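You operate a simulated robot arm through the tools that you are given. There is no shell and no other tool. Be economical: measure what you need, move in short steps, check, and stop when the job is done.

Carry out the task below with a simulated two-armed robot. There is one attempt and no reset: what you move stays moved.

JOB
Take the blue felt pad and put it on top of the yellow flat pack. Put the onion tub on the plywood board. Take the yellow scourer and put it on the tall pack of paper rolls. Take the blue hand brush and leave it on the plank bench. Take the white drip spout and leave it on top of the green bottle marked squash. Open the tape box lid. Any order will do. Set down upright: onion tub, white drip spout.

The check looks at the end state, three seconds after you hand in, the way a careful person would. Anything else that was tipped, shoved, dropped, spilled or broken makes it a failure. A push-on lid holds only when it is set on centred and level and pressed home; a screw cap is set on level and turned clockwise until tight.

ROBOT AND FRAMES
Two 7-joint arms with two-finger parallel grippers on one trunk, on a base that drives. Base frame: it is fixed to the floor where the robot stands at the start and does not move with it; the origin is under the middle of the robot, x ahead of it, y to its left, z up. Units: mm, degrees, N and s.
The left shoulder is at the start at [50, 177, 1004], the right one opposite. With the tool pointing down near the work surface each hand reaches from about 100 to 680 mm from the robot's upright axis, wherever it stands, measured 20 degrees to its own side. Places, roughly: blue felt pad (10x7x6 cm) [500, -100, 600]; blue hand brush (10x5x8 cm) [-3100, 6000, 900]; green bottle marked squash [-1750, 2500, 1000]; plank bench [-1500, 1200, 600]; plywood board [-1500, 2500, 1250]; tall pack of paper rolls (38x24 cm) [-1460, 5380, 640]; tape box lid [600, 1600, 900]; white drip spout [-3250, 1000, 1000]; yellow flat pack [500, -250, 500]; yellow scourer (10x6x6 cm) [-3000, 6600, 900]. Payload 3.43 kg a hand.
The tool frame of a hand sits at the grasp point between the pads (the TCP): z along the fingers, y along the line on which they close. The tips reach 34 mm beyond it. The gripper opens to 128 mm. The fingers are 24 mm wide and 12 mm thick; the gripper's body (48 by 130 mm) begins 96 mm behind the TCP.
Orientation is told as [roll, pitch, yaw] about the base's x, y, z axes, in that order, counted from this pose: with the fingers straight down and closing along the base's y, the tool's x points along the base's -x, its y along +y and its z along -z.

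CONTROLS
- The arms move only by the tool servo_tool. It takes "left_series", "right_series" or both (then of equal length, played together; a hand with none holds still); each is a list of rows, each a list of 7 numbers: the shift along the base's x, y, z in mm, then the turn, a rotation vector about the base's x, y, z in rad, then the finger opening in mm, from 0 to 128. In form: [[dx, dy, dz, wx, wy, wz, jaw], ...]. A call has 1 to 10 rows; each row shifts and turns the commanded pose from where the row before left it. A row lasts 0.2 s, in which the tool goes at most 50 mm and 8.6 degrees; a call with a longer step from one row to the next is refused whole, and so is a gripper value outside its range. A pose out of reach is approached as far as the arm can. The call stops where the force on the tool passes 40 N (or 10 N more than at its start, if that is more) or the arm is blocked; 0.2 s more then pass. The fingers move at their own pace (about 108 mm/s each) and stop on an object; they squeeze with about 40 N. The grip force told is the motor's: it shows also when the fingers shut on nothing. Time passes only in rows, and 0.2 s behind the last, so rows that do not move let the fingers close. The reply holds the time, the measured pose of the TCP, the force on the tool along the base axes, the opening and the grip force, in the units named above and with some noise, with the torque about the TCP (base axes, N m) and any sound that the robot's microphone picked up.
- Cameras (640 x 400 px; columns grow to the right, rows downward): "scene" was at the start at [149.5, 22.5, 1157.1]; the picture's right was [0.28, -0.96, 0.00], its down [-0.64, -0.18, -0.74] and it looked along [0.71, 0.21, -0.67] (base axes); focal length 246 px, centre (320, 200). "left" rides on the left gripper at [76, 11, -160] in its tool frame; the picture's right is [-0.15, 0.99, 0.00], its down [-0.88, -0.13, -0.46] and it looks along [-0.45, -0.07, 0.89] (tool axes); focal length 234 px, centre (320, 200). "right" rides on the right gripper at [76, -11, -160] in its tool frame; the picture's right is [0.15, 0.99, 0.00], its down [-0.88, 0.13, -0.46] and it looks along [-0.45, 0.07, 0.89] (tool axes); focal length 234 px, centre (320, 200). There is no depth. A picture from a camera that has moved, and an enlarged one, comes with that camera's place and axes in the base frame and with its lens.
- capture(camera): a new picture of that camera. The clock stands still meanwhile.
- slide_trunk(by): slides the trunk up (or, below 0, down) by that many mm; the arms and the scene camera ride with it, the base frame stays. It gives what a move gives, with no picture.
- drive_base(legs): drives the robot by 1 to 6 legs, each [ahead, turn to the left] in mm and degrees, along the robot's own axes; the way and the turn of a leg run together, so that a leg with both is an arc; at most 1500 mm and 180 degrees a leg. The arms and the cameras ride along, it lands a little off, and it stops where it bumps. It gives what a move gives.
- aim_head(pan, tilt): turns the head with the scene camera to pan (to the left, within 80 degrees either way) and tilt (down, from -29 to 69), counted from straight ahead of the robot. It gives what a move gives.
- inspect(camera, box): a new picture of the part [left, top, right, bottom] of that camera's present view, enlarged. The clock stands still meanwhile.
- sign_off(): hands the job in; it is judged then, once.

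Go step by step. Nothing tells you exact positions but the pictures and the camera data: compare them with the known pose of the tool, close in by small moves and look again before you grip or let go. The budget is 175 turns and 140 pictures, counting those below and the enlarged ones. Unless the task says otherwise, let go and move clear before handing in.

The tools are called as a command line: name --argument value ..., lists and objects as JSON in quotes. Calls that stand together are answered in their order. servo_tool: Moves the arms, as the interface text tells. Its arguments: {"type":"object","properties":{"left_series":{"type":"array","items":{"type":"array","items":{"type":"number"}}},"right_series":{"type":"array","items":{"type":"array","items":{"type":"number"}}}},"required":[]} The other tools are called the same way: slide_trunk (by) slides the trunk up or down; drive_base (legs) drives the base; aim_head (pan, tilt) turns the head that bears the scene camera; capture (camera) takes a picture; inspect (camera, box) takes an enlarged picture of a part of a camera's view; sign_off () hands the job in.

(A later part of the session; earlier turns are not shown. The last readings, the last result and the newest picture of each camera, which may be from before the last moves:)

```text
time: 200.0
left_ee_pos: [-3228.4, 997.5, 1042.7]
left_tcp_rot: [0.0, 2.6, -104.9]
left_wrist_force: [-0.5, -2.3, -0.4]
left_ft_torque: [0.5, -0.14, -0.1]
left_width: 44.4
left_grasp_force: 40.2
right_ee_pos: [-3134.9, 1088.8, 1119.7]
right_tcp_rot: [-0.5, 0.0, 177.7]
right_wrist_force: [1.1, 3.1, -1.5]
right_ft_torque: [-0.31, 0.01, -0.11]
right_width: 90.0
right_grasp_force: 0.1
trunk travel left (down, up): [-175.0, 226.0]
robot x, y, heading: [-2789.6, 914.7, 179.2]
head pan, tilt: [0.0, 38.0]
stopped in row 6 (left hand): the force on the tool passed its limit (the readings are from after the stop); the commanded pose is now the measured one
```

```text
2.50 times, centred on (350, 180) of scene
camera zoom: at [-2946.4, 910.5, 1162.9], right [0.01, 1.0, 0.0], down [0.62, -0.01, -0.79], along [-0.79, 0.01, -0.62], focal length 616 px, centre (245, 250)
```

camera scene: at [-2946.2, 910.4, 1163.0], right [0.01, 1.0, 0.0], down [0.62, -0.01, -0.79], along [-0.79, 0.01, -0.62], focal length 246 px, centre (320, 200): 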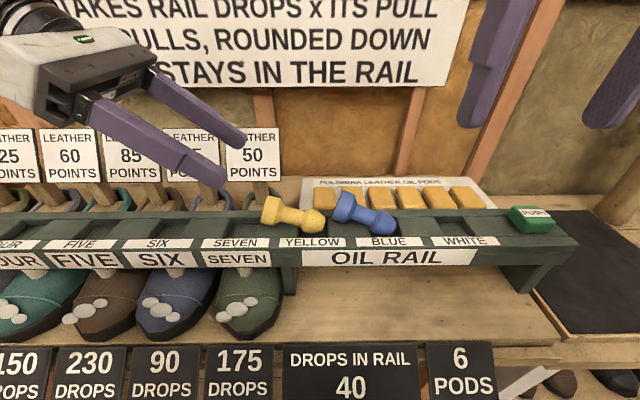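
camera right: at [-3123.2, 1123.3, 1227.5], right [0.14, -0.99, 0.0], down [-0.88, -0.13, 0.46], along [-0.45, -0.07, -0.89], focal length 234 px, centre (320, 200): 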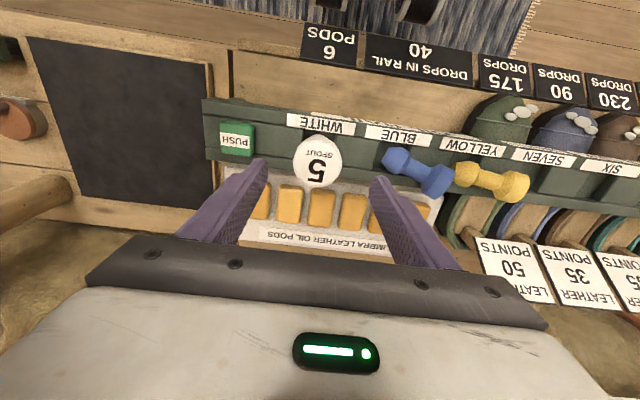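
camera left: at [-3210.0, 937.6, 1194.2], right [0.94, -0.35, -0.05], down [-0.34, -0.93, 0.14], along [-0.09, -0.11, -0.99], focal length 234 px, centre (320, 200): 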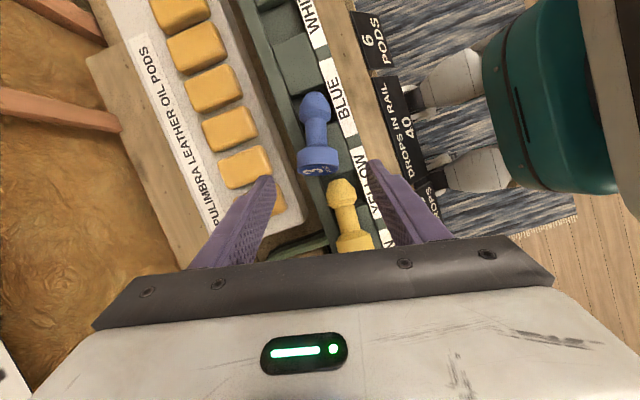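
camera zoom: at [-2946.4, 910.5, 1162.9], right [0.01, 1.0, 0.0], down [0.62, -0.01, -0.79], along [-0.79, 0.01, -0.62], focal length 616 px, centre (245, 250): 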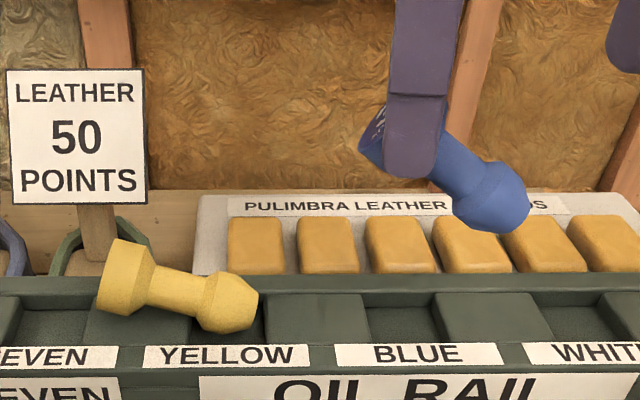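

The left hand touched the right one, so I move the right hand north and back out of the way.

servo_tool --right_series '[[10, 40, 0, 0, 0, 0, 90], [20, 40, 0, 0, 0, 0, 90], [30, 35, 0, 0, 0, 0, 90], [30, 35, 0, 0, 0, 0, 90], [30, 35, 0, 0, 0, 0, 90], [30, 30, 0, 0, 0, 0, 90]]'

servo_tool --left_series '[[0, 0, 0, -0.1364, 0.0378, 0, 20], [0, 0, 0, -0.1364, 0.0378, 0, 20], [0, 0, 0, -0.1364, 0.0378, 0, 20], [0, 0, 0, -0.1364, 0.0378, 0, 20], [0, 0, 0, -0.1364, 0.0378, 0, 20], [0, 0, 0, 0, 0, 0, 20]]'

inspect --camera "scene" --box '[230, 100, 470, 260]'

```text
time: 201.4
left_ee_pos: [-3226.9, 997.7, 1042.4]
left_tcp_rot: [0.0, 2.5, -105.1]
left_wrist_force: [-0.4, -0.2, -0.4]
left_ft_torque: [-0.03, 0.03, 0.0]
left_width: 44.6
left_grasp_force: 40.1
right_ee_pos: [-3049.6, 1225.9, 1055.4]
right_tcp_rot: [-0.4, -0.1, 177.7]
right_wrist_force: [-1.0, -0.4, -0.6]
right_ft_torque: [0.03, 0.01, -0.02]
right_width: 89.8
right_grasp_force: 0.0
right hand out of reach, approached as far as the arm can: row 3, 4, 5, 6
trunk travel left (down, up): [-175.0, 226.0]
robot x, y, heading: [-2789.5, 909.9, 179.0]
head pan, tilt: [0.0, 38.0]
```

```text
time: 202.2
left_ee_pos: [-3257.7, 933.9, 1059.1]
left_tcp_rot: [-0.7, -13.6, -98.0]
left_wrist_force: [-0.3, -0.4, -0.3]
left_ft_torque: [-0.01, -0.01, 0.0]
left_width: 44.4
left_grasp_force: 40.6
left hand out of reach, approached as far as the arm can: row 3
right_ee_pos: [-3050.4, 1224.7, 1056.1]
right_tcp_rot: [-0.4, -0.1, 177.9]
right_wrist_force: [0.1, 0.1, 0.3]
right_ft_torque: [0.03, -0.03, 0.01]
right_width: 90.0
right_grasp_force: 0.0
trunk travel left (down, up): [-175.0, 226.0]
robot x, y, heading: [-2786.5, 909.9, 179.5]
head pan, tilt: [0.0, 38.0]
stopped in row 3 (left hand): the arm was blocked; the commanded pose is now the measured one
```

```text
2.50 times, centred on (350, 180) of scene
camera zoom: at [-2946.5, 910.1, 1162.9], right [0.01, 1.0, 0.0], down [0.62, -0.01, -0.79], along [-0.79, 0.01, -0.62], focal length 616 px, centre (245, 250)
```

zoom: 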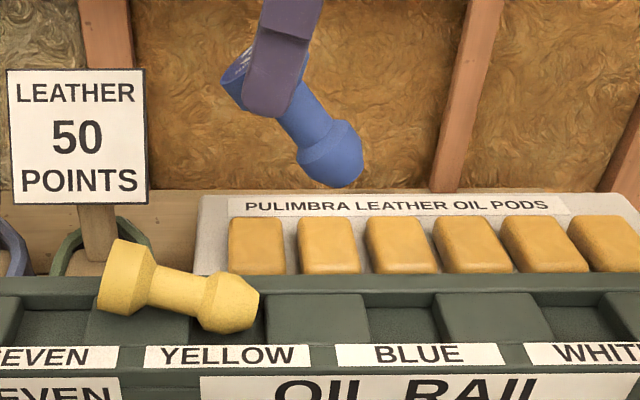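

The left arm can't lean any further north, so the right hand suits this better. I lay the blue spout back as it was and regrip it with the right hand.

servo_tool --left_series '[[5, 5, 0, 0.144, -0.02, -0.03, 20], [8, 10, 0, 0.144, -0.02, -0.03, 20], [8, 10, -15, 0.144, -0.02, -0.03, 20], [7, 0, -25, 0.144, -0.02, -0.03, 20], [6, 0, -30, 0, 0, 0, 20], [0, -7, -20, 0, 0, 0, 20], [0, -4, -8, 0, 0, 0, 20], [0, 0, 0, 0, 0, 0, 20]]'

inspect --camera "scene" --box '[230, 100, 470, 260]'

```text
time: 204.0
left_ee_pos: [-3222.2, 950.2, 960.3]
left_tcp_rot: [-2.8, 19.5, -105.4]
left_wrist_force: [-0.5, 0.3, -1.0]
left_ft_torque: [-0.01, 0.01, 0.01]
left_width: 44.6
left_grasp_force: 40.2
right_ee_pos: [-3050.7, 1225.4, 1056.4]
right_tcp_rot: [-0.4, -0.1, 177.8]
right_wrist_force: [-0.5, -0.5, -0.1]
right_ft_torque: [-0.03, -0.03, -0.02]
right_width: 89.9
right_grasp_force: 0.1
trunk travel left (down, up): [-175.0, 226.0]
robot x, y, heading: [-2788.7, 909.6, 179.6]
head pan, tilt: [0.0, 38.0]
```

```text
2.50 times, centred on (350, 180) of scene
camera zoom: at [-2946.3, 910.1, 1162.9], right [0.01, 1.0, 0.0], down [0.62, -0.01, -0.79], along [-0.79, 0.01, -0.62], focal length 616 px, centre (245, 250)
```

zoom: 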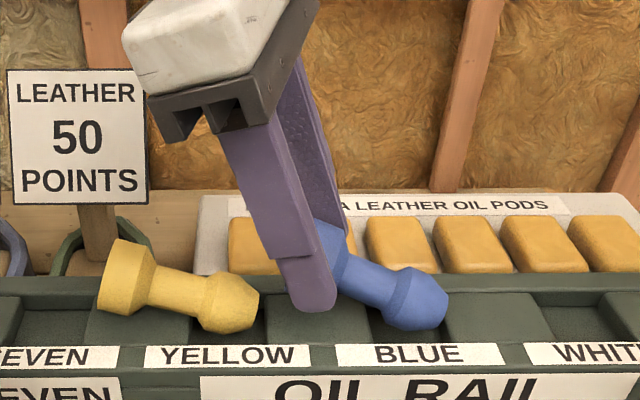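

It's back nearly where it was. I lower the last bit, release and retreat with the left hand, while the right hand begins turning.

servo_tool --left_series '[[0, 0, -4, 0, 0, 0, 20], [0, 0, 0, 0, 0, 0, 60], [0, 0, 0, 0, 0, 0, 80], [-1, -8, 22, 0, 0, 0, 80], [-1, -12, 35, 0, 0, 0, 80], [5, -15, 40, -0.1, 0, 0, 80], [20, -25, 30, -0.1, 0, 0, 80], [25, -30, 20, -0.1, 0, 0, 80], [30, -35, 0, 0, 0, 0, 80], [30, -35, 0, 0, 0, 0, 80]]' --right_series '[[0, 0, 0, 0, 0, -0.1425, 80], [0, 0, 0, 0, 0, -0.1425, 80], [0, 0, 0, 0, 0, -0.1425, 80], [-10, 0, 5, 0, 0, -0.1425, 80], [-10, 0, 5, 0, 0, -0.1425, 80], [-10, 0, 5, 0, 0, -0.1425, 80], [-10, 0, 5, 0, 0, -0.1425, 80], [-10, 0, 5, 0, 0, -0.1425, 80], [-10, 0, 5, 0, 0, -0.1425, 80], [-10, 0, 5, 0, 0, -0.1425, 80]]'

servo_tool --right_series '[[-15, -35, 0, 0, 0, -0.1425, 80], [-15, -35, 0, 0, 0, -0.1425, 80], [-15, -35, 0, 0, 0, 0, 80], [-15, -35, 0, 0, 0, 0, 80], [-15, -35, 0, 0, 0, 0, 80], [-15, -35, 0, 0, 0, 0, 80], [-9, -30, -10, 0, 0, 0, 80], [0, -30, -20, 0, 0, 0, 80], [0, 0, -20, 0, 0, 0, 80], [0, 0, 0, 0, 0, 0, 80]]'

capture --camera "right"

inspect --camera "scene" --box '[230, 100, 470, 260]'

```text
time: 206.2
left_ee_pos: [-3114.0, 790.2, 1107.0]
left_tcp_rot: [1.7, 2.8, -104.4]
left_wrist_force: [0.2, 0.0, 0.7]
left_ft_torque: [0.0, 0.0, -0.01]
left_width: 80.0
left_grasp_force: 0.1
right_ee_pos: [-3121.5, 1225.3, 1091.0]
right_tcp_rot: [-0.4, -0.2, 96.0]
right_wrist_force: [0.0, -0.5, -1.2]
right_ft_torque: [-0.02, -0.01, -0.01]
right_width: 79.7
right_grasp_force: 0.1
trunk travel left (down, up): [-175.0, 226.0]
robot x, y, heading: [-2788.5, 906.7, 179.3]
head pan, tilt: [0.0, 38.0]
```

```text
time: 208.4
left_ee_pos: [-3114.6, 790.8, 1106.6]
left_tcp_rot: [1.7, 2.7, -104.5]
left_wrist_force: [0.2, 0.2, -0.1]
left_ft_torque: [-0.05, 0.0, 0.0]
left_width: 80.2
left_grasp_force: 0.1
right_ee_pos: [-3220.8, 954.7, 1041.6]
right_tcp_rot: [-0.4, -0.1, 79.9]
right_wrist_force: [0.3, 0.0, -0.4]
right_ft_torque: [-0.03, -0.01, 0.02]
right_width: 80.0
right_grasp_force: 0.0
trunk travel left (down, up): [-175.0, 226.0]
robot x, y, heading: [-2790.8, 905.2, 179.6]
head pan, tilt: [0.0, 38.0]
```

```text
48 pictures are left
camera right: at [-3224.2, 877.7, 1201.9], right [-1.0, 0.03, -0.01], down [0.02, 0.89, 0.46], along [0.02, 0.46, -0.89], focal length 234 px, centre (320, 200)
```

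right: 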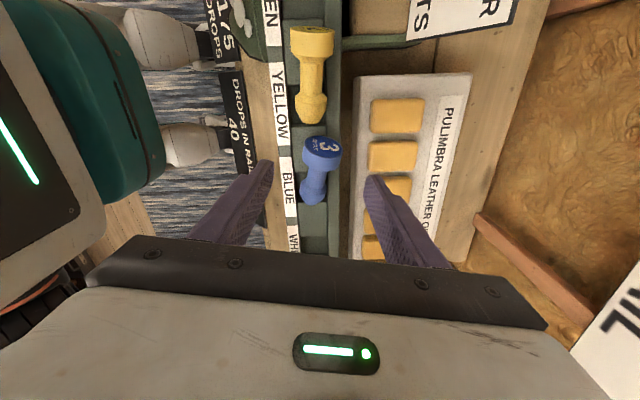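

```text
2.50 times, centred on (350, 180) of scene
camera zoom: at [-2946.3, 910.1, 1163.0], right [0.01, 1.0, 0.0], down [0.62, -0.01, -0.79], along [-0.79, 0.01, -0.62], focal length 616 px, centre (245, 250)
```

zoom: 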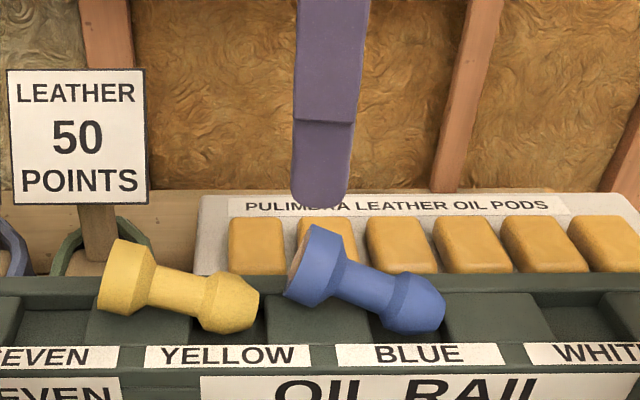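

The right hand is right above the blue head. I lower, grip, and lift it.

servo_tool --right_series '[[0, 1, -30, 0, 0, 0, 80], [0, 1, -30, 0, 0, 0, 80], [0, 0, -20, 0, 0, 0, 80], [0, 0, -7, 0, 0, 0, 80], [0, 0, 0, 0, 0, 0, 20], [0, 0, 0, 0, 0, 0, 20], [0, 0, 0, 0, 0, 0, 20], [0, 0, 20, 0, 0, 0, 20], [0, 0, 40, 0, 0, 0, 20], [0, 15, 40, 0, 0, 0, 20]]'

servo_tool --right_series '[[0, 20, 0, -0.1394, 0.0248, 0, 20], [0, 20, 0, -0.1394, 0.0248, 0, 20], [0, 15, 0, -0.1394, 0.0248, 0, 20], [0, 0, 0, -0.1394, 0.0248, 0, 20], [0, 0, 0, -0.1394, 0.0248, 0, 20], [0, 0, 0, -0.1394, 0.0248, 0, 20], [0, 0, 0, -0.1394, 0.0248, 0, 20], [0, 0, 0, -0.1394, 0.0248, 0, 20], [0, 0, 0, -0.1394, 0.0248, 0, 20], [0, 0, 0, 0, 0, 0, 20]]'

inspect --camera "scene" --box '[230, 100, 470, 260]'

```text
time: 210.6
left_ee_pos: [-3114.9, 790.0, 1106.0]
left_tcp_rot: [1.7, 2.7, -104.5]
left_wrist_force: [0.9, 0.9, 1.6]
left_ft_torque: [0.0, 0.02, 0.01]
left_width: 79.9
left_grasp_force: 0.0
right_ee_pos: [-3218.7, 973.2, 1052.1]
right_tcp_rot: [-0.4, -0.1, 79.9]
right_wrist_force: [-0.1, -0.2, -1.3]
right_ft_torque: [-0.02, 0.0, 0.0]
right_width: 44.9
right_grasp_force: 40.1
trunk travel left (down, up): [-175.0, 226.0]
robot x, y, heading: [-2787.8, 908.3, 179.3]
head pan, tilt: [0.0, 38.0]
```

```text
time: 212.8
left_ee_pos: [-3115.6, 791.0, 1106.8]
left_tcp_rot: [1.6, 2.8, -104.5]
left_wrist_force: [-0.7, -0.7, 0.4]
left_ft_torque: [0.0, 0.02, 0.0]
left_width: 80.0
left_grasp_force: 0.1
right_ee_pos: [-3219.5, 1029.0, 1055.2]
right_tcp_rot: [-0.5, 73.1, 79.8]
right_wrist_force: [-0.2, -0.3, -0.8]
right_ft_torque: [0.04, 0.0, 0.01]
right_width: 44.6
right_grasp_force: 40.2
trunk travel left (down, up): [-175.0, 226.0]
robot x, y, heading: [-2787.5, 908.3, 179.4]
head pan, tilt: [0.0, 38.0]
```

```text
2.50 times, centred on (350, 180) of scene
camera zoom: at [-2946.4, 910.1, 1162.9], right [0.01, 1.0, 0.0], down [0.62, -0.01, -0.79], along [-0.79, 0.01, -0.62], focal length 616 px, centre (245, 250)
```

zoom: 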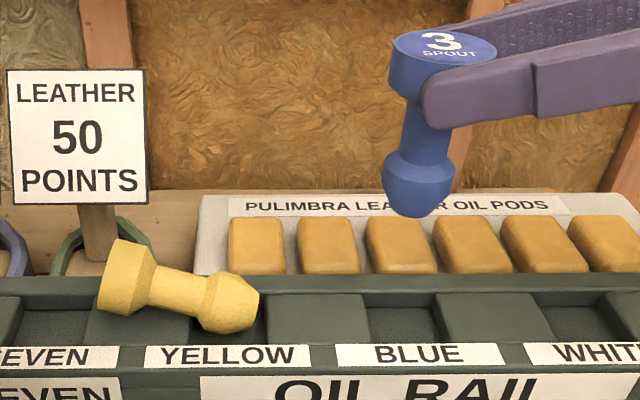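

The blue spout hangs upright. I align it over its slot at about [-3210, 1008] and lower it most of the way.

servo_tool --right_series '[[7, 1, -10, 0, 0, 0, 20], [6, 1, -15, 0, 0, 0, 20], [0, 0, -20, 0, 0, 0, 20], [0, 0, -12, 0, 0, 0, 20], [0, 0, 0, 0, 0, 0, 20]]'

inspect --camera "scene" --box '[310, 160, 470, 265]'

```text
time: 214.0
left_ee_pos: [-3114.8, 790.7, 1106.2]
left_tcp_rot: [1.6, 2.8, -104.5]
left_wrist_force: [0.4, 0.0, -0.4]
left_ft_torque: [-0.02, 0.0, 0.03]
left_width: 79.8
left_grasp_force: 0.0
right_ee_pos: [-3206.1, 1030.3, 997.2]
right_tcp_rot: [-0.5, 73.1, 79.8]
right_wrist_force: [0.2, 0.8, -1.1]
right_ft_torque: [-0.02, -0.01, 0.01]
right_width: 44.4
right_grasp_force: 40.2
trunk travel left (down, up): [-175.0, 226.0]
robot x, y, heading: [-2791.9, 909.2, 179.6]
head pan, tilt: [0.0, 38.0]
```

```text
3.81 times, centred on (390, 212) of scene
camera zoom: at [-2946.3, 910.1, 1162.9], right [0.01, 1.0, 0.0], down [0.62, -0.01, -0.79], along [-0.79, 0.01, -0.62], focal length 938 px, centre (53, 152)
```

zoom: 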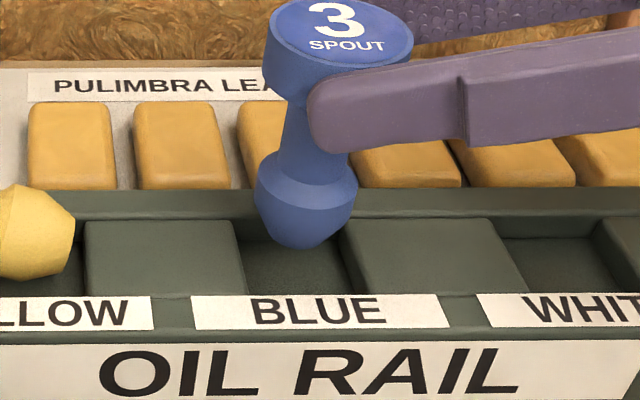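

It's aligned to within about 2 mm. I lower it into the slot until contact.

servo_tool --right_series '[[-1, 1, -5, 0, 0, 0, 20], [0, 0, -4, 0, 0, 0, 20], [0, 0, -3, 0, 0, 0, 20], [0, 0, -3, 0, 0, 0, 20], [0, 0, -2, 0, 0, 0, 20], [0, 0, -2, 0, 0, 0, 20], [0, 0, 0, 0, 0, 0, 20]]'

inspect --camera "scene" --box '[310, 160, 470, 265]'

```text
time: 215.6
left_ee_pos: [-3113.2, 790.6, 1108.1]
left_tcp_rot: [1.5, 2.8, -104.5]
left_wrist_force: [0.4, -0.4, 0.2]
left_ft_torque: [-0.01, -0.01, -0.03]
left_width: 80.0
left_grasp_force: 0.1
right_ee_pos: [-3206.6, 1031.0, 985.6]
right_tcp_rot: [1.3, 73.7, 81.4]
right_wrist_force: [6.2, 0.2, 35.6]
right_ft_torque: [-0.81, 0.28, 0.14]
right_width: 44.6
right_grasp_force: 40.0
trunk travel left (down, up): [-175.0, 226.0]
robot x, y, heading: [-2787.3, 905.6, 179.5]
head pan, tilt: [0.0, 38.0]
```

```text
3.81 times, centred on (390, 212) of scene
camera zoom: at [-2943.5, 909.5, 1163.6], right [0.01, 1.0, 0.0], down [0.61, -0.01, -0.79], along [-0.79, 0.01, -0.61], focal length 938 px, centre (53, 152)
```

zoom: 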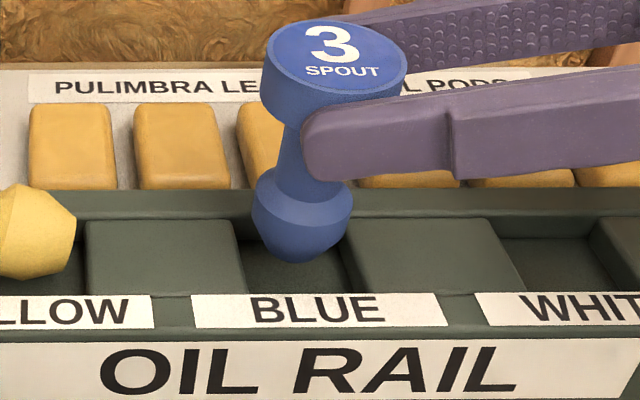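

Contact is solid. I relieve the pressure slightly, open and draw the hand back north along its own direction.

servo_tool --right_series '[[0, 0, 2, 0, 0, 0, 20], [0, 0, 0, 0, 0, 0, 50], [0, 0, 0, 0, 0, 0, 70], [0, 0, 0, 0, 0, 0, 80], [2, 15, 4, 0, 0, 0, 80], [6, 30, 9, 0, 0, 0, 80], [6, 35, 15, 0, 0, 0, 80], [0, 30, 30, 0, 0, 0, 80], [0, 10, 40, 0, 0, 0, 80], [0, 0, 0, 0, 0, 0, 80]]'

capture --camera "scene"

```text
time: 217.8
left_ee_pos: [-3114.9, 791.9, 1107.1]
left_tcp_rot: [1.6, 2.8, -104.5]
left_wrist_force: [0.2, -0.5, 0.1]
left_ft_torque: [-0.02, 0.02, -0.01]
left_width: 80.0
left_grasp_force: 0.1
right_ee_pos: [-3193.5, 1152.6, 1078.9]
right_tcp_rot: [-0.7, 72.9, 79.7]
right_wrist_force: [-0.7, 0.4, -1.0]
right_ft_torque: [-0.01, -0.03, -0.01]
right_width: 80.2
right_grasp_force: 0.1
trunk travel left (down, up): [-175.0, 226.0]
robot x, y, heading: [-2787.2, 909.3, 179.4]
head pan, tilt: [0.0, 38.0]
```

```text
43 pictures are left
camera scene: at [-2946.3, 910.1, 1162.9], right [0.01, 1.0, 0.0], down [0.62, -0.01, -0.79], along [-0.79, 0.01, -0.62], focal length 246 px, centre (320, 200)
```

scene: 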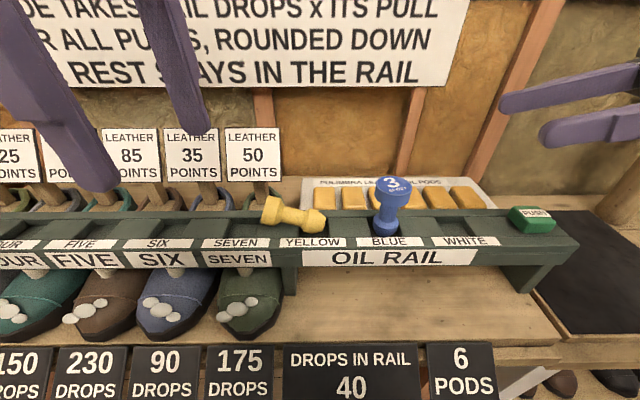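

Blue stands upright in its slot. For yellow I clear the left hand away and bring the right hand over, leaning about 18° from the south so that the swing passes above blue.

servo_tool --left_series '[[20, -30, 10, 0, 0, 0, 80], [20, -30, 10, 0, 0, 0, 80], [20, -30, 10, 0, 0, 0, 80], [20, -30, 10, 0, 0, 0, 80], [10, -20, 10, 0, 0, 0, 80], [0, 0, 0, 0, 0, 0, 80], [0, 0, 0, 0, 0, 0, 80], [0, 0, 0, 0, 0, 0, 80], [0, 0, 0, 0, 0, 0, 80], [0, 0, 0, 0, 0, 0, 80]]' --right_series '[[-1, 0, 5, 0.14, -0.025, 0, 80], [-2, -20, 5, 0.14, -0.025, 0, 80], [-2, -25, 0, 0.14, -0.025, 0, 80], [-2, -30, 0, 0.14, -0.025, 0, 80], [-2, -35, 0, 0.14, -0.025, 0, 80], [-2, -40, 0, 0.14, -0.025, 0, 80], [-2, -40, 0, 0.14, -0.025, 0, 80], [-2, -40, 0, 0.14, -0.025, 0, 80], [-2, -40, 0, 0.14, -0.025, 0, 80], [0, -40, 0, 0.14, -0.025, 0, 80]]'

servo_tool --right_series '[[0, -20, -10, 0.14, -0.025, 0.0, 80], [0, -10, -15, 0, 0, 0.0875, 80], [0, 0, -20, 0, 0, 0.0875, 80], [0, 0, 0, 0, 0, 0, 80]]'

capture --camera "right"

inspect --camera "scene" --box '[200, 100, 440, 260]'

```text
time: 220.2
left_ee_pos: [-3037.6, 671.6, 1128.5]
left_tcp_rot: [1.6, 2.8, -104.6]
left_wrist_force: [-0.5, -0.7, -0.7]
left_ft_torque: [0.08, -0.04, 0.0]
left_width: 80.1
left_grasp_force: 0.0
left hand out of reach, approached as far as the arm can: row 4, 5
right_ee_pos: [-3220.2, 872.9, 1128.2]
right_tcp_rot: [0.4, -2.1, 76.9]
right_wrist_force: [0.8, -1.2, 0.4]
right_ft_torque: [0.06, -0.02, 0.0]
right_width: 80.0
right_grasp_force: 0.1
right hand out of reach, approached as far as the arm can: row 10
trunk travel left (down, up): [-175.0, 226.0]
robot x, y, heading: [-2789.0, 905.7, 179.6]
head pan, tilt: [0.0, 38.0]
stopped in row 10 (right hand): the arm was blocked; the commanded pose is now the measured one
```

```text
time: 221.2
left_ee_pos: [-3037.5, 672.8, 1128.5]
left_tcp_rot: [1.6, 2.8, -104.6]
left_wrist_force: [0.6, -0.2, -0.2]
left_ft_torque: [-0.01, 0.01, 0.01]
left_width: 80.0
left_grasp_force: 0.1
right_ee_pos: [-3215.3, 866.6, 1071.4]
right_tcp_rot: [0.6, -9.0, 85.5]
right_wrist_force: [0.5, 0.5, 1.2]
right_ft_torque: [0.01, -0.01, -0.01]
right_width: 79.7
right_grasp_force: 0.1
right hand out of reach, approached as far as the arm can: row 1
trunk travel left (down, up): [-175.0, 226.0]
robot x, y, heading: [-2790.7, 909.1, 179.4]
head pan, tilt: [0.0, 38.0]
```

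```text
42 pictures are left
camera right: at [-3209.5, 766.4, 1217.8], right [-1.0, -0.07, -0.01], down [-0.06, 0.81, 0.59], along [-0.03, 0.59, -0.81], focal length 234 px, centre (320, 200)
```

right: 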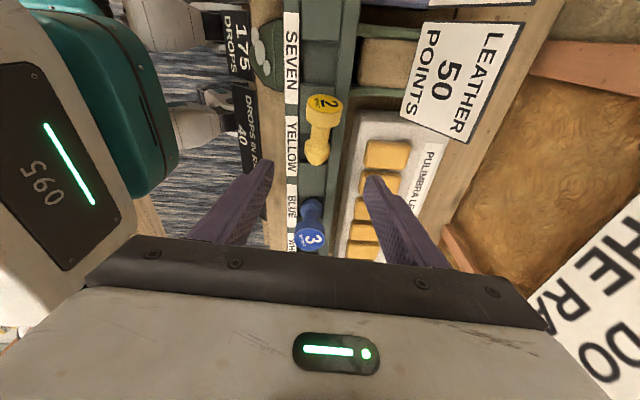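

```text
2.50 times, centred on (320, 180) of scene
camera zoom: at [-2946.3, 910.3, 1163.0], right [0.01, 1.0, 0.0], down [0.62, -0.01, -0.79], along [-0.79, 0.01, -0.62], focal length 616 px, centre (320, 250)
```

zoom: 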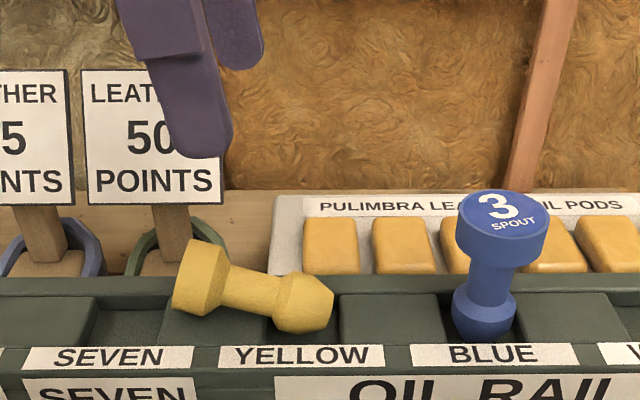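

The yellow head is at [-3214, 845, 936]. The lean is limited to 9°, which still clears blue. I move above it and approach.

servo_tool --right_series '[[0, -8, -20, 0, 0, 0, 80], [0, -8, -20, 0, 0, 0, 80], [1, -8, -20, 0, 0, 0, 80], [0, 0, -5, 0, 0, 0, 80], [0, 0, 0, 0, 0, 0, 80]]'

inspect --camera "scene" --box '[200, 100, 440, 260]'

```text
time: 222.4
left_ee_pos: [-3037.7, 671.8, 1129.6]
left_tcp_rot: [1.7, 2.7, -104.6]
left_wrist_force: [-0.2, 0.0, -0.4]
left_ft_torque: [0.01, -0.02, 0.01]
left_width: 80.0
left_grasp_force: 0.0
right_ee_pos: [-3211.3, 838.7, 1018.1]
right_tcp_rot: [1.7, -8.6, 85.7]
right_wrist_force: [0.2, -1.1, 0.5]
right_ft_torque: [0.03, 0.03, -0.02]
right_width: 79.9
right_grasp_force: 0.2
trunk travel left (down, up): [-175.0, 226.0]
robot x, y, heading: [-2789.8, 909.3, 179.2]
head pan, tilt: [0.0, 38.0]
```

```text
2.50 times, centred on (320, 180) of scene
camera zoom: at [-2946.3, 910.3, 1162.9], right [0.01, 1.0, 0.0], down [0.62, -0.01, -0.79], along [-0.79, 0.01, -0.62], focal length 616 px, centre (320, 250)
```

zoom: 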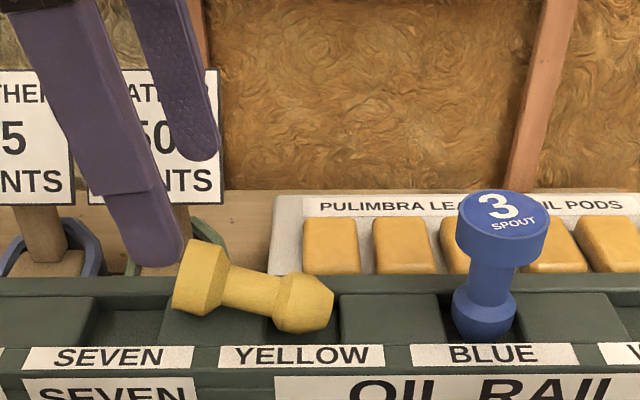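

servo_tool --right_series '[[-1, 1, -20, 0, 0, 0, 80], [-1, 2, -20, 0, 0, 0, 80], [0, 1, -20, 0, 0, 0, 80], [0, 0, 0, 0, 0, 0, 80], [0, 0, 0, 0, 0, 0, 20], [0, 0, 0, 0, 0, 0, 20], [0, 0, 0, 0, 0, 0, 20], [0, 0, 15, 0, 0, 0, 20], [0, 0, 40, 0, 0, 0, 20], [0, 10, 40, 0, 0, 0, 20]]'

servo_tool --right_series '[[0, 20, 20, -0.141, 0.011, 0, 20], [0, 20, 0, -0.141, 0.011, 0, 20], [0, 15, 0, -0.141, 0.011, 0, 20], [0, 10, 0, -0.141, 0.011, 0, 20], [0, 0, 0, -0.141, 0.011, 0, 20], [0, 0, 0, -0.141, 0.011, 0, 20], [0, 0, 0, -0.141, 0.011, 0, 20], [0, 0, 0, -0.141, 0.011, 0, 20], [0, 0, 0, -0.141, 0.011, 0, 20], [0, 0, 0, 0, 0, 0, 20]]'

inspect --camera "scene" --box '[200, 100, 440, 260]'

```text
time: 224.6
left_ee_pos: [-3037.6, 673.2, 1130.7]
left_tcp_rot: [1.7, 2.8, -104.6]
left_wrist_force: [0.4, 0.3, -0.2]
left_ft_torque: [0.02, -0.05, -0.03]
left_width: 80.3
left_grasp_force: 0.0
right_ee_pos: [-3208.7, 844.0, 1040.1]
right_tcp_rot: [0.5, -10.4, 87.0]
right_wrist_force: [0.9, -0.8, -1.1]
right_ft_torque: [-0.08, -0.03, 0.0]
right_width: 41.6
right_grasp_force: 40.1
trunk travel left (down, up): [-175.0, 226.0]
robot x, y, heading: [-2789.6, 908.7, 179.5]
head pan, tilt: [0.0, 38.0]
```

```text
time: 226.8
left_ee_pos: [-3038.9, 672.4, 1129.1]
left_tcp_rot: [1.6, 2.7, -104.7]
left_wrist_force: [-0.3, 0.6, 0.2]
left_ft_torque: [0.02, 0.01, 0.0]
left_width: 79.8
left_grasp_force: 0.1
right_ee_pos: [-3207.4, 910.7, 1057.1]
right_tcp_rot: [4.2, 62.5, 89.1]
right_wrist_force: [-0.1, -0.2, -0.6]
right_ft_torque: [0.02, -0.02, -0.03]
right_width: 41.4
right_grasp_force: 40.0
trunk travel left (down, up): [-175.0, 226.0]
robot x, y, heading: [-2791.7, 906.9, 179.4]
head pan, tilt: [0.0, 38.0]
```

```text
2.50 times, centred on (320, 180) of scene
camera zoom: at [-2946.4, 910.2, 1162.9], right [0.01, 1.0, 0.0], down [0.62, -0.01, -0.79], along [-0.79, 0.01, -0.62], focal length 616 px, centre (320, 250)
```

zoom: 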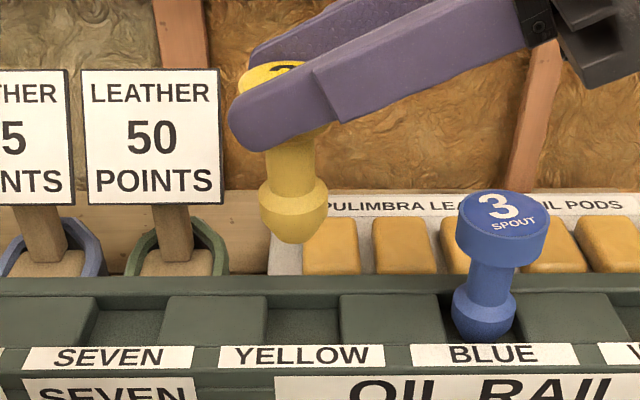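

Yellow hangs nearly upright, about 8° off. I correct part of that, align it over its slot at [-3210, 904] and lower most of the way.

servo_tool --right_series '[[-2, 5, -5, -0.07, 0, 0, 20], [-1, 4, -15, 0, 0, 0, 20], [0, 0, -20, 0, 0, 0, 20], [0, 0, -17, 0, 0, 0, 20], [0, 0, 0, 0, 0, 0, 20]]'

inspect --camera "scene" --box '[260, 160, 420, 265]'

```text
time: 228.0
left_ee_pos: [-3036.5, 672.6, 1129.3]
left_tcp_rot: [1.5, 2.8, -104.6]
left_wrist_force: [-0.1, -0.3, -0.2]
left_ft_torque: [-0.03, 0.0, 0.01]
left_width: 79.8
left_grasp_force: 0.0
right_ee_pos: [-3209.0, 918.8, 999.6]
right_tcp_rot: [4.0, 66.4, 88.8]
right_wrist_force: [0.1, 0.8, -0.5]
right_ft_torque: [-0.01, -0.01, 0.02]
right_width: 41.5
right_grasp_force: 39.8
trunk travel left (down, up): [-175.0, 226.0]
robot x, y, heading: [-2786.8, 909.0, 179.4]
head pan, tilt: [0.0, 38.0]
```

```text
3.81 times, centred on (340, 212) of scene
camera zoom: at [-2946.4, 910.2, 1162.9], right [0.01, 1.0, 0.0], down [0.62, -0.01, -0.79], along [-0.79, 0.01, -0.62], focal length 938 px, centre (244, 152)
```

zoom: 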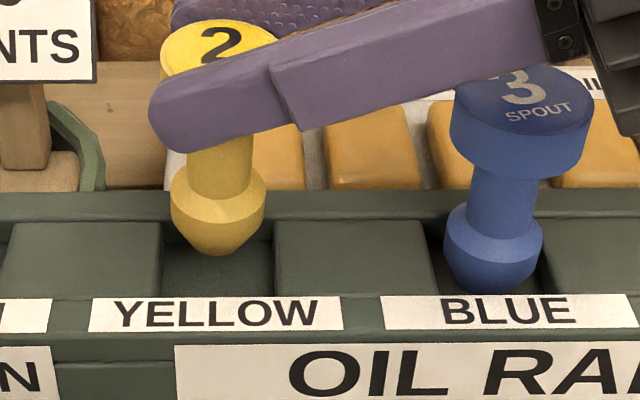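

servo_tool --right_series '[[0, -1, -5, 0, 0, 0, 20], [0, 0, -4, 0, 0, 0, 20], [0, 0, -3, 0, 0, 0, 20], [0, 0, -2, 0, 0, 0, 20], [0, 0, -2, 0, 0, 0, 20], [0, 0, 0, 0, 0, 0, 20]]'

inspect --camera "scene" --box '[260, 160, 420, 265]'

```text
time: 229.4
left_ee_pos: [-3036.3, 671.6, 1129.4]
left_tcp_rot: [1.6, 2.8, -104.6]
left_wrist_force: [0.2, 0.3, 0.0]
left_ft_torque: [0.02, 0.01, 0.03]
left_width: 79.9
left_grasp_force: 0.1
right_ee_pos: [-3211.3, 917.0, 992.0]
right_tcp_rot: [6.0, 67.4, 90.5]
right_wrist_force: [-4.2, -7.2, 34.2]
right_ft_torque: [-0.63, 0.95, 0.11]
right_width: 40.9
right_grasp_force: 39.4
trunk travel left (down, up): [-175.0, 226.0]
robot x, y, heading: [-2787.7, 911.3, 179.0]
head pan, tilt: [0.0, 38.0]
```

```text
3.81 times, centred on (340, 212) of scene
camera zoom: at [-2944.5, 909.4, 1163.3], right [0.01, 1.0, 0.0], down [0.61, -0.01, -0.79], along [-0.79, 0.01, -0.61], focal length 938 px, centre (244, 152)
```

zoom: 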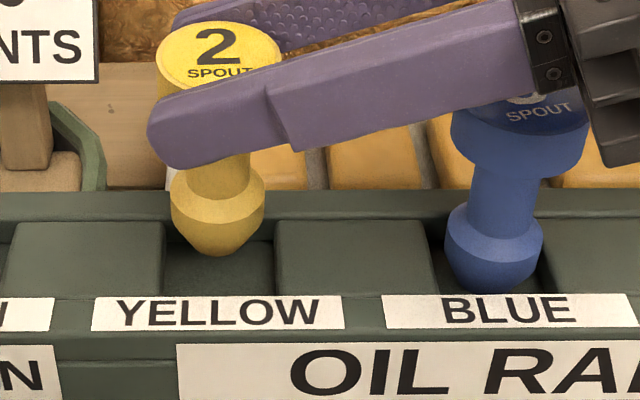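

Yellow is catching on the back ridge: its slot centre lies nearer x ≈ -3198, where blue and white stood. I raise it, shift it 12 mm forward and lower again.

servo_tool --right_series '[[0, 0, 6, 0, 0, 0, 20], [6, 0, 4, 0, 0, 0, 20], [6, 0, 0, 0, 0, 0, 20], [0, 0, -6, 0, 0, 0, 20], [0, 0, -5, 0, 0, 0, 20], [0, 0, -3, 0, 0, 0, 20], [0, 0, -2, 0, 0, 0, 20], [0, 0, 0, 0, 0, 0, 20]]'

inspect --camera "scene" --box '[260, 160, 420, 265]'

```text
time: 231.2
left_ee_pos: [-3036.6, 671.4, 1129.6]
left_tcp_rot: [1.5, 2.8, -104.7]
left_wrist_force: [-1.0, 1.1, -0.6]
left_ft_torque: [-0.02, -0.02, 0.02]
left_width: 79.9
left_grasp_force: 0.0
right_ee_pos: [-3198.5, 917.8, 980.8]
right_tcp_rot: [5.1, 66.7, 89.6]
right_wrist_force: [-4.6, 3.3, 26.5]
right_ft_torque: [2.91, 0.29, -0.03]
right_width: 40.7
right_grasp_force: 39.9
trunk travel left (down, up): [-175.0, 226.0]
robot x, y, heading: [-2788.7, 910.4, 179.3]
head pan, tilt: [0.0, 38.0]
```

```text
3.81 times, centred on (340, 212) of scene
camera zoom: at [-2945.2, 910.2, 1163.5], right [0.01, 1.0, 0.0], down [0.61, -0.01, -0.79], along [-0.79, 0.01, -0.61], focal length 938 px, centre (244, 152)
```

zoom: 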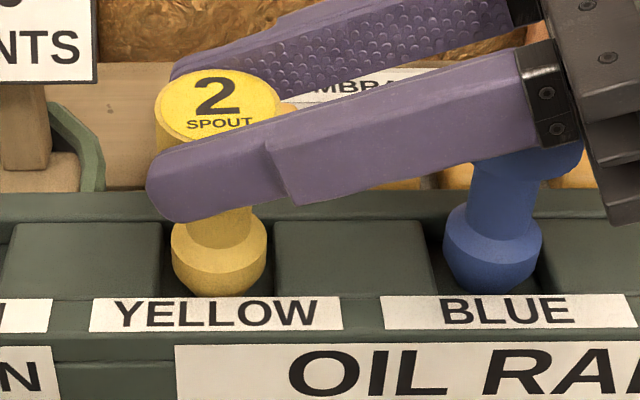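

Yellow sits down in its slot like blue. I relieve the pressure, open wide and lift the hand straight up.

servo_tool --right_series '[[0, 0, 2, 0, 0, 0, 20], [0, 0, 0, 0, 0, 0, 60], [0, 0, 0, 0, 0, 0, 84], [0, 0, 8, 0, 0, 0, 84], [0, 0, 20, 0, 0, 0, 84], [0, 0, 35, 0, 0, 0, 84], [0, 20, 35, 0, 0, 0, 84], [0, 35, 30, 0.1, 0, 0, 84], [10, 35, 20, 0.14, 0, 0, 84], [10, 35, 0, 0.14, 0, 0, 84]]'

inspect --camera "scene" --box '[200, 120, 440, 280]'

```text
time: 233.4
left_ee_pos: [-3036.4, 673.1, 1129.3]
left_tcp_rot: [1.7, 2.7, -104.6]
left_wrist_force: [0.4, 0.5, -0.7]
left_ft_torque: [0.01, 0.01, -0.01]
left_width: 79.8
left_grasp_force: 0.0
right_ee_pos: [-3177.1, 1043.8, 1127.0]
right_tcp_rot: [4.5, 44.5, 89.3]
right_wrist_force: [-0.2, 0.5, -1.2]
right_ft_torque: [-0.01, -0.03, 0.0]
right_width: 84.0
right_grasp_force: 0.0
trunk travel left (down, up): [-175.0, 226.0]
robot x, y, heading: [-2787.4, 908.1, 179.2]
head pan, tilt: [0.0, 38.0]
```

```text
2.50 times, centred on (320, 200) of scene
camera zoom: at [-2946.1, 910.3, 1162.9], right [0.01, 1.0, 0.0], down [0.62, -0.01, -0.79], along [-0.79, 0.01, -0.62], focal length 616 px, centre (320, 200)
```

zoom: 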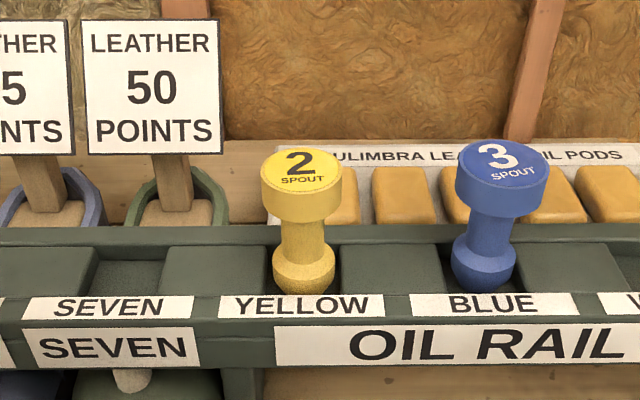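

Both spouts stand upright in their slots again. I turn both hands back to neutral while staying high.

servo_tool --left_series '[[0, 0, 0, 0, 0, -0.132, 60], [0, 0, 0, 0, 0, -0.132, 60], [0, 0, 0, 0, 0, -0.132, 60], [0, 0, 0, 0, 0, -0.132, 60], [0, 0, 0, 0, 0, -0.132, 60], [0, 0, 0, 0, 0, -0.132, 60], [0, 0, 0, 0, 0, -0.132, 60], [0, 0, 0, 0, 0, -0.132, 60], [0, 0, 0, 0, 0, -0.132, 60], [0, 0, 0, 0, 0, -0.132, 60]]' --right_series '[[10, 10, 5, 0.13, 0, 0, 84], [10, 10, 5, 0.13, 0, 0, 84], [10, 5, 5, 0.13, 0, 0, 84], [10, 5, 0, 0.13, 0, 0, 84], [10, 5, 0, 0.13, 0, 0, 84], [5, 0, 0, 0.13, 0, 0, 84], [0, 0, 0, 0, 0, 0.144, 84], [0, 0, 0, 0, 0, 0.144, 84], [0, 0, 0, 0, 0, 0.144, 84], [0, 0, 0, 0, 0, 0.144, 84]]'

servo_tool --right_series '[[0, 0, 0, 0, 0, 0.144, 84], [0, 0, 0, 0, 0, 0.144, 84], [0, 0, 0, 0, 0, 0.144, 84], [0, 0, 0, 0, 0, 0.144, 84], [0, 0, 0, 0, 0, 0.144, 84], [0, 0, 0, 0, 0, 0.144, 84], [0, 0, 0, 0, 0, 0.144, 84]]'

drive_base --legs '[[-300, 0], [0, 140], [330, 0], [0, 42]]'

```text
time: 235.6
left_ee_pos: [-3039.2, 676.6, 1123.2]
left_tcp_rot: [1.5, 2.8, 179.7]
left_wrist_force: [0.4, -0.6, 0.1]
left_ft_torque: [0.0, 0.04, 0.0]
left_width: 59.9
left_grasp_force: 0.1
left hand out of reach, approached as far as the arm can: row 3, 7
right_ee_pos: [-3123.5, 1078.0, 1142.7]
right_tcp_rot: [5.0, -0.1, 122.7]
right_wrist_force: [0.1, -0.7, 0.8]
right_ft_torque: [0.02, 0.02, 0.0]
right_width: 83.7
right_grasp_force: 0.0
trunk travel left (down, up): [-175.0, 226.0]
robot x, y, heading: [-2787.9, 905.9, 179.1]
head pan, tilt: [0.0, 38.0]
```

```text
time: 237.2
left_ee_pos: [-3039.4, 676.8, 1123.4]
left_tcp_rot: [1.6, 2.8, 179.8]
left_wrist_force: [-0.5, 0.4, -0.7]
left_ft_torque: [-0.02, -0.02, 0.02]
left_width: 60.1
left_grasp_force: 0.0
right_ee_pos: [-3123.3, 1078.2, 1142.2]
right_tcp_rot: [4.9, -0.2, -179.5]
right_wrist_force: [-0.1, 0.5, -1.1]
right_ft_torque: [0.05, -0.04, 0.01]
right_width: 84.1
right_grasp_force: 0.0
trunk travel left (down, up): [-175.0, 226.0]
robot x, y, heading: [-2788.7, 905.9, 179.1]
head pan, tilt: [0.0, 38.0]
```

```text
time: 248.7
left_ee_pos: [-2004.3, 930.6, 1124.5]
left_tcp_rot: [1.5, 2.8, 0.7]
left_wrist_force: [-0.7, 0.4, 0.8]
left_ft_torque: [0.0, -0.04, -0.01]
left_width: 60.0
left_grasp_force: 0.0
right_ee_pos: [-1914.8, 530.0, 1143.7]
right_tcp_rot: [4.9, -0.1, 1.2]
right_wrist_force: [0.4, -0.3, 0.4]
right_ft_torque: [-0.01, 0.02, 0.02]
right_width: 84.1
right_grasp_force: 0.1
trunk travel left (down, up): [-175.0, 226.0]
robot x, y, heading: [-2250.0, 693.7, 0.1]
head pan, tilt: [0.0, 38.0]
```

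I turned the wrong way and stand south of the plank bench, so I drive round to face its end and check the items.

drive_base --legs '[[-80, 0], [0, 90], [580, 0], [0, -89]]'

servo_tool --left_series '[[10, -8, -40, -0.026, -0.135, 0, 60], [10, -8, -40, 0, -0.135, 0, 60], [10, -8, -40, 0, -0.135, 0, 60], [10, -8, -40, 0, -0.135, 0, 60], [10, -8, -40, 0, -0.135, 0, 60], [10, -8, -40, 0, -0.135, 0, 60], [0, 0, 0, 0, -0.024, 0, 60]]' --right_series '[[0, 0, -40, -0.085, -0.1, 0, 84], [0, 0, -40, 0, -0.14, 0, 84], [0, 0, -40, 0, -0.14, 0, 84], [0, 0, -40, 0, -0.14, 0, 84], [0, 0, -40, 0, -0.14, 0, 84], [0, 0, -40, 0, -0.13, 0, 84], [0, 0, 0, 0, 0, 0, 84]]'

aim_head --pan 0 --tilt 45

capture --camera "scene"

```text
time: 260.3
left_ee_pos: [-2125.6, 1492.6, 1124.3]
left_tcp_rot: [1.6, 2.8, 3.4]
left_wrist_force: [0.4, -0.4, 0.0]
left_ft_torque: [0.02, -0.02, 0.0]
left_width: 59.9
left_grasp_force: 0.0
right_ee_pos: [-2016.5, 1099.7, 1143.0]
right_tcp_rot: [5.1, 0.0, 3.9]
right_wrist_force: [-0.7, -0.2, -0.7]
right_ft_torque: [0.02, 0.01, 0.04]
right_width: 84.0
right_grasp_force: 0.1
trunk travel left (down, up): [-175.0, 226.0]
robot x, y, heading: [-2361.0, 1247.5, 2.7]
head pan, tilt: [0.0, 38.0]
```

```text
time: 261.9
left_ee_pos: [-1980.5, 1412.9, 960.0]
left_tcp_rot: [-3.6, -44.8, 4.9]
left_wrist_force: [-0.4, 0.4, 0.0]
left_ft_torque: [0.01, 0.01, 0.02]
left_width: 59.8
left_grasp_force: 0.1
left hand out of reach, approached as far as the arm can: row 4, 5, 6, 7
right_ee_pos: [-1969.5, 1134.1, 936.3]
right_tcp_rot: [-4.1, -44.8, 5.7]
right_wrist_force: [0.1, 1.0, 0.3]
right_ft_torque: [0.02, 0.05, 0.04]
right_width: 84.0
right_grasp_force: 0.1
right hand out of reach, approached as far as the arm can: row 5, 6
trunk travel left (down, up): [-175.0, 226.0]
robot x, y, heading: [-2359.1, 1244.2, 2.8]
head pan, tilt: [0.0, 38.0]
```

```text
time: 262.5
left_ee_pos: [-1980.0, 1413.8, 960.0]
left_tcp_rot: [-3.5, -44.8, 4.8]
left_wrist_force: [-0.2, 0.2, -1.1]
left_ft_torque: [0.02, 0.0, 0.04]
left_width: 59.9
left_grasp_force: 0.0
right_ee_pos: [-1970.3, 1135.9, 937.2]
right_tcp_rot: [-4.0, -44.7, 5.9]
right_wrist_force: [0.0, -1.1, -0.9]
right_ft_torque: [-0.02, 0.03, -0.02]
right_width: 84.0
right_grasp_force: 0.1
trunk travel left (down, up): [-175.0, 226.0]
robot x, y, heading: [-2359.6, 1247.3, 3.1]
head pan, tilt: [0.0, 45.0]
```

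```text
34 pictures are left
camera scene: at [-2209.5, 1253.5, 1152.7], right [0.05, -1.0, 0.0], down [-0.71, -0.04, -0.71], along [0.71, 0.04, -0.71], focal length 246 px, centre (320, 200)
```

scene: 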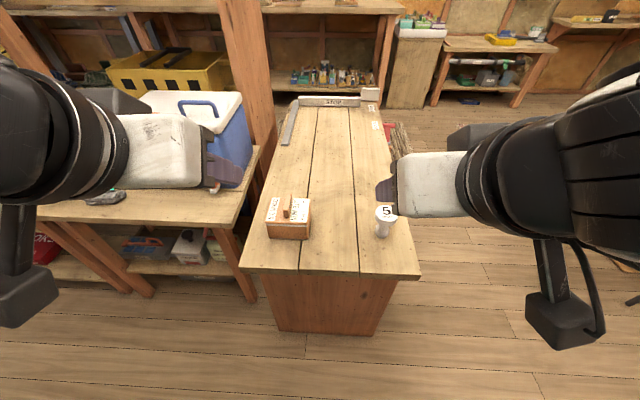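

Both items are as I left them. I bring both pitched hands to pre-grasp points and check with the hand cameras.

servo_tool --left_series '[[22, -15, -36, 0.045, 0, 0, 60], [22, -15, -37, 0, 0, 0, 60], [23, -14, -37, 0, 0, 0, 60], [23, -14, -37, 0, 0, 0, 60], [22, -14, -37, 0, 0, 0, 60], [0, 0, 0, 0, 0, 0, 60]]' --right_series '[[20, -5, -36, 0.05, 0, 0, 90], [20, -5, -36, 0, 0, 0, 90], [20, -5, -36, 0, 0, 0, 90], [20, -5, -36, 0, 0, 0, 90], [20, -4, -36, 0, 0, 0, 90], [0, 0, 0, 0, 0, 0, 90]]'

capture --camera "left"

capture --camera "right"

```text
time: 263.9
left_ee_pos: [-1865.5, 1343.9, 773.1]
left_tcp_rot: [0.1, -45.0, 2.3]
left_wrist_force: [-0.7, 0.2, 0.3]
left_ft_torque: [-0.02, 0.03, 0.03]
left_width: 60.3
left_grasp_force: 0.1
right_ee_pos: [-1866.0, 1109.7, 759.9]
right_tcp_rot: [0.0, -45.0, 3.0]
right_wrist_force: [0.0, 0.0, -0.1]
right_ft_torque: [0.0, 0.03, -0.03]
right_width: 89.9
right_grasp_force: 0.0
right hand out of reach, approached as far as the arm can: row 1
trunk travel left (down, up): [-175.0, 226.0]
robot x, y, heading: [-2360.9, 1247.6, 2.9]
head pan, tilt: [0.0, 45.0]
```

```text
33 pictures are left
camera left: at [-2031.9, 1349.1, 831.8], right [0.06, 0.99, 0.11], down [0.31, -0.12, 0.94], along [0.95, -0.03, -0.31], focal length 234 px, centre (320, 200)
```

left: 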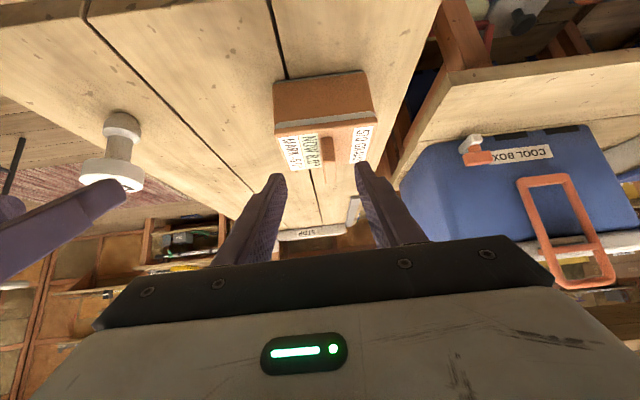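

```text
32 pictures are left
camera right: at [-2031.5, 1090.8, 819.7], right [-0.15, 0.98, -0.1], down [0.29, 0.15, 0.95], along [0.94, 0.12, -0.31], focal length 234 px, centre (320, 200)
```

right: 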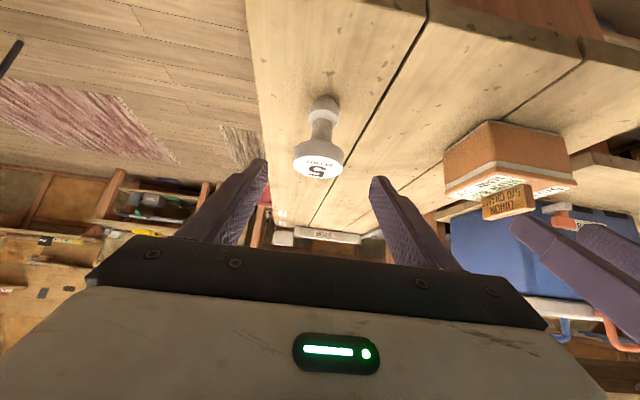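

The handle is about 13 mm further left than the hand, and the spout is on line. I approach with both hands, correct for that, and close.

servo_tool --left_series '[[8, 13, 0, 0, 0, 0, 60], [15, 0, -15, 0, 0, 0, 60], [15, 0, -16, 0, 0, 0, 60], [15, 0, -16, 0, 0, 0, 60], [0, 0, 0, 0, 0, 0, 60]]' --right_series '[[10, 3, -12, 0, 0, 0, 90], [13, 0, -14, 0, 0, 0, 90], [13, 0, -14, 0, 0, 0, 90], [13, 0, -14, 0, 0, 0, 90], [0, 0, 0, 0, 0, 0, 90]]'

inspect --camera "scene" --box '[220, 130, 440, 290]'

inspect --camera "left" --box '[230, 60, 430, 240]'

```text
time: 265.1
left_ee_pos: [-1815.3, 1358.1, 726.6]
left_tcp_rot: [0.1, -44.9, 2.3]
left_wrist_force: [0.3, 0.4, -0.8]
left_ft_torque: [-0.03, 0.01, 0.01]
left_width: 59.8
left_grasp_force: 0.0
right_ee_pos: [-1816.9, 1116.3, 704.2]
right_tcp_rot: [0.0, -45.0, 3.1]
right_wrist_force: [0.5, 0.7, -0.1]
right_ft_torque: [-0.01, 0.0, -0.04]
right_width: 90.1
right_grasp_force: 0.0
trunk travel left (down, up): [-175.0, 226.0]
robot x, y, heading: [-2358.8, 1245.3, 3.0]
head pan, tilt: [0.0, 45.0]
```

```text
2.50 times, centred on (330, 210) of scene
camera zoom: at [-2209.4, 1253.5, 1152.7], right [0.05, -1.0, 0.0], down [-0.71, -0.04, -0.71], along [0.71, 0.04, -0.71], focal length 616 px, centre (295, 175)
```

zoom: 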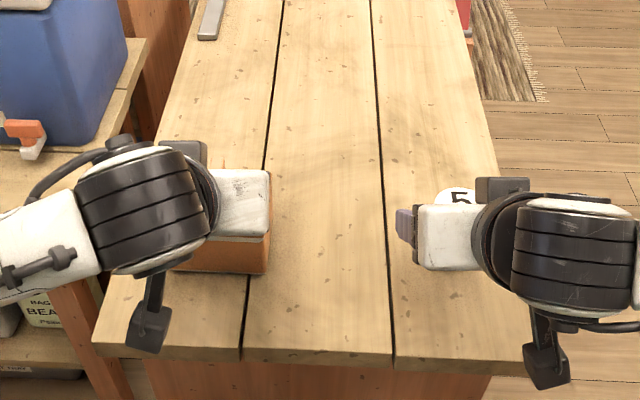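

```text
2.22 times, centred on (330, 150) of left
camera zoom: at [-1982.7, 1363.0, 786.1], right [0.06, 0.99, 0.1], down [0.31, -0.12, 0.94], along [0.95, -0.03, -0.31], focal length 520 px, centre (298, 311)
```

zoom: 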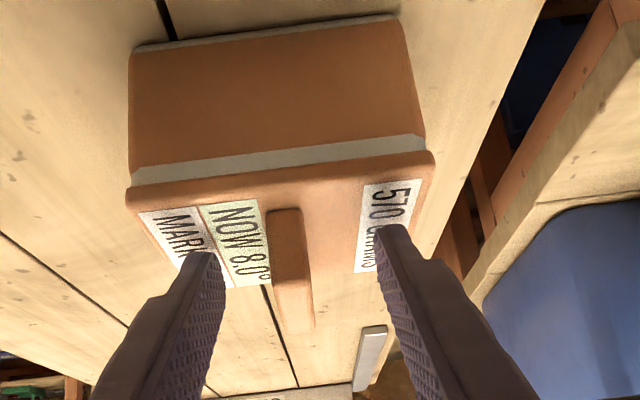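

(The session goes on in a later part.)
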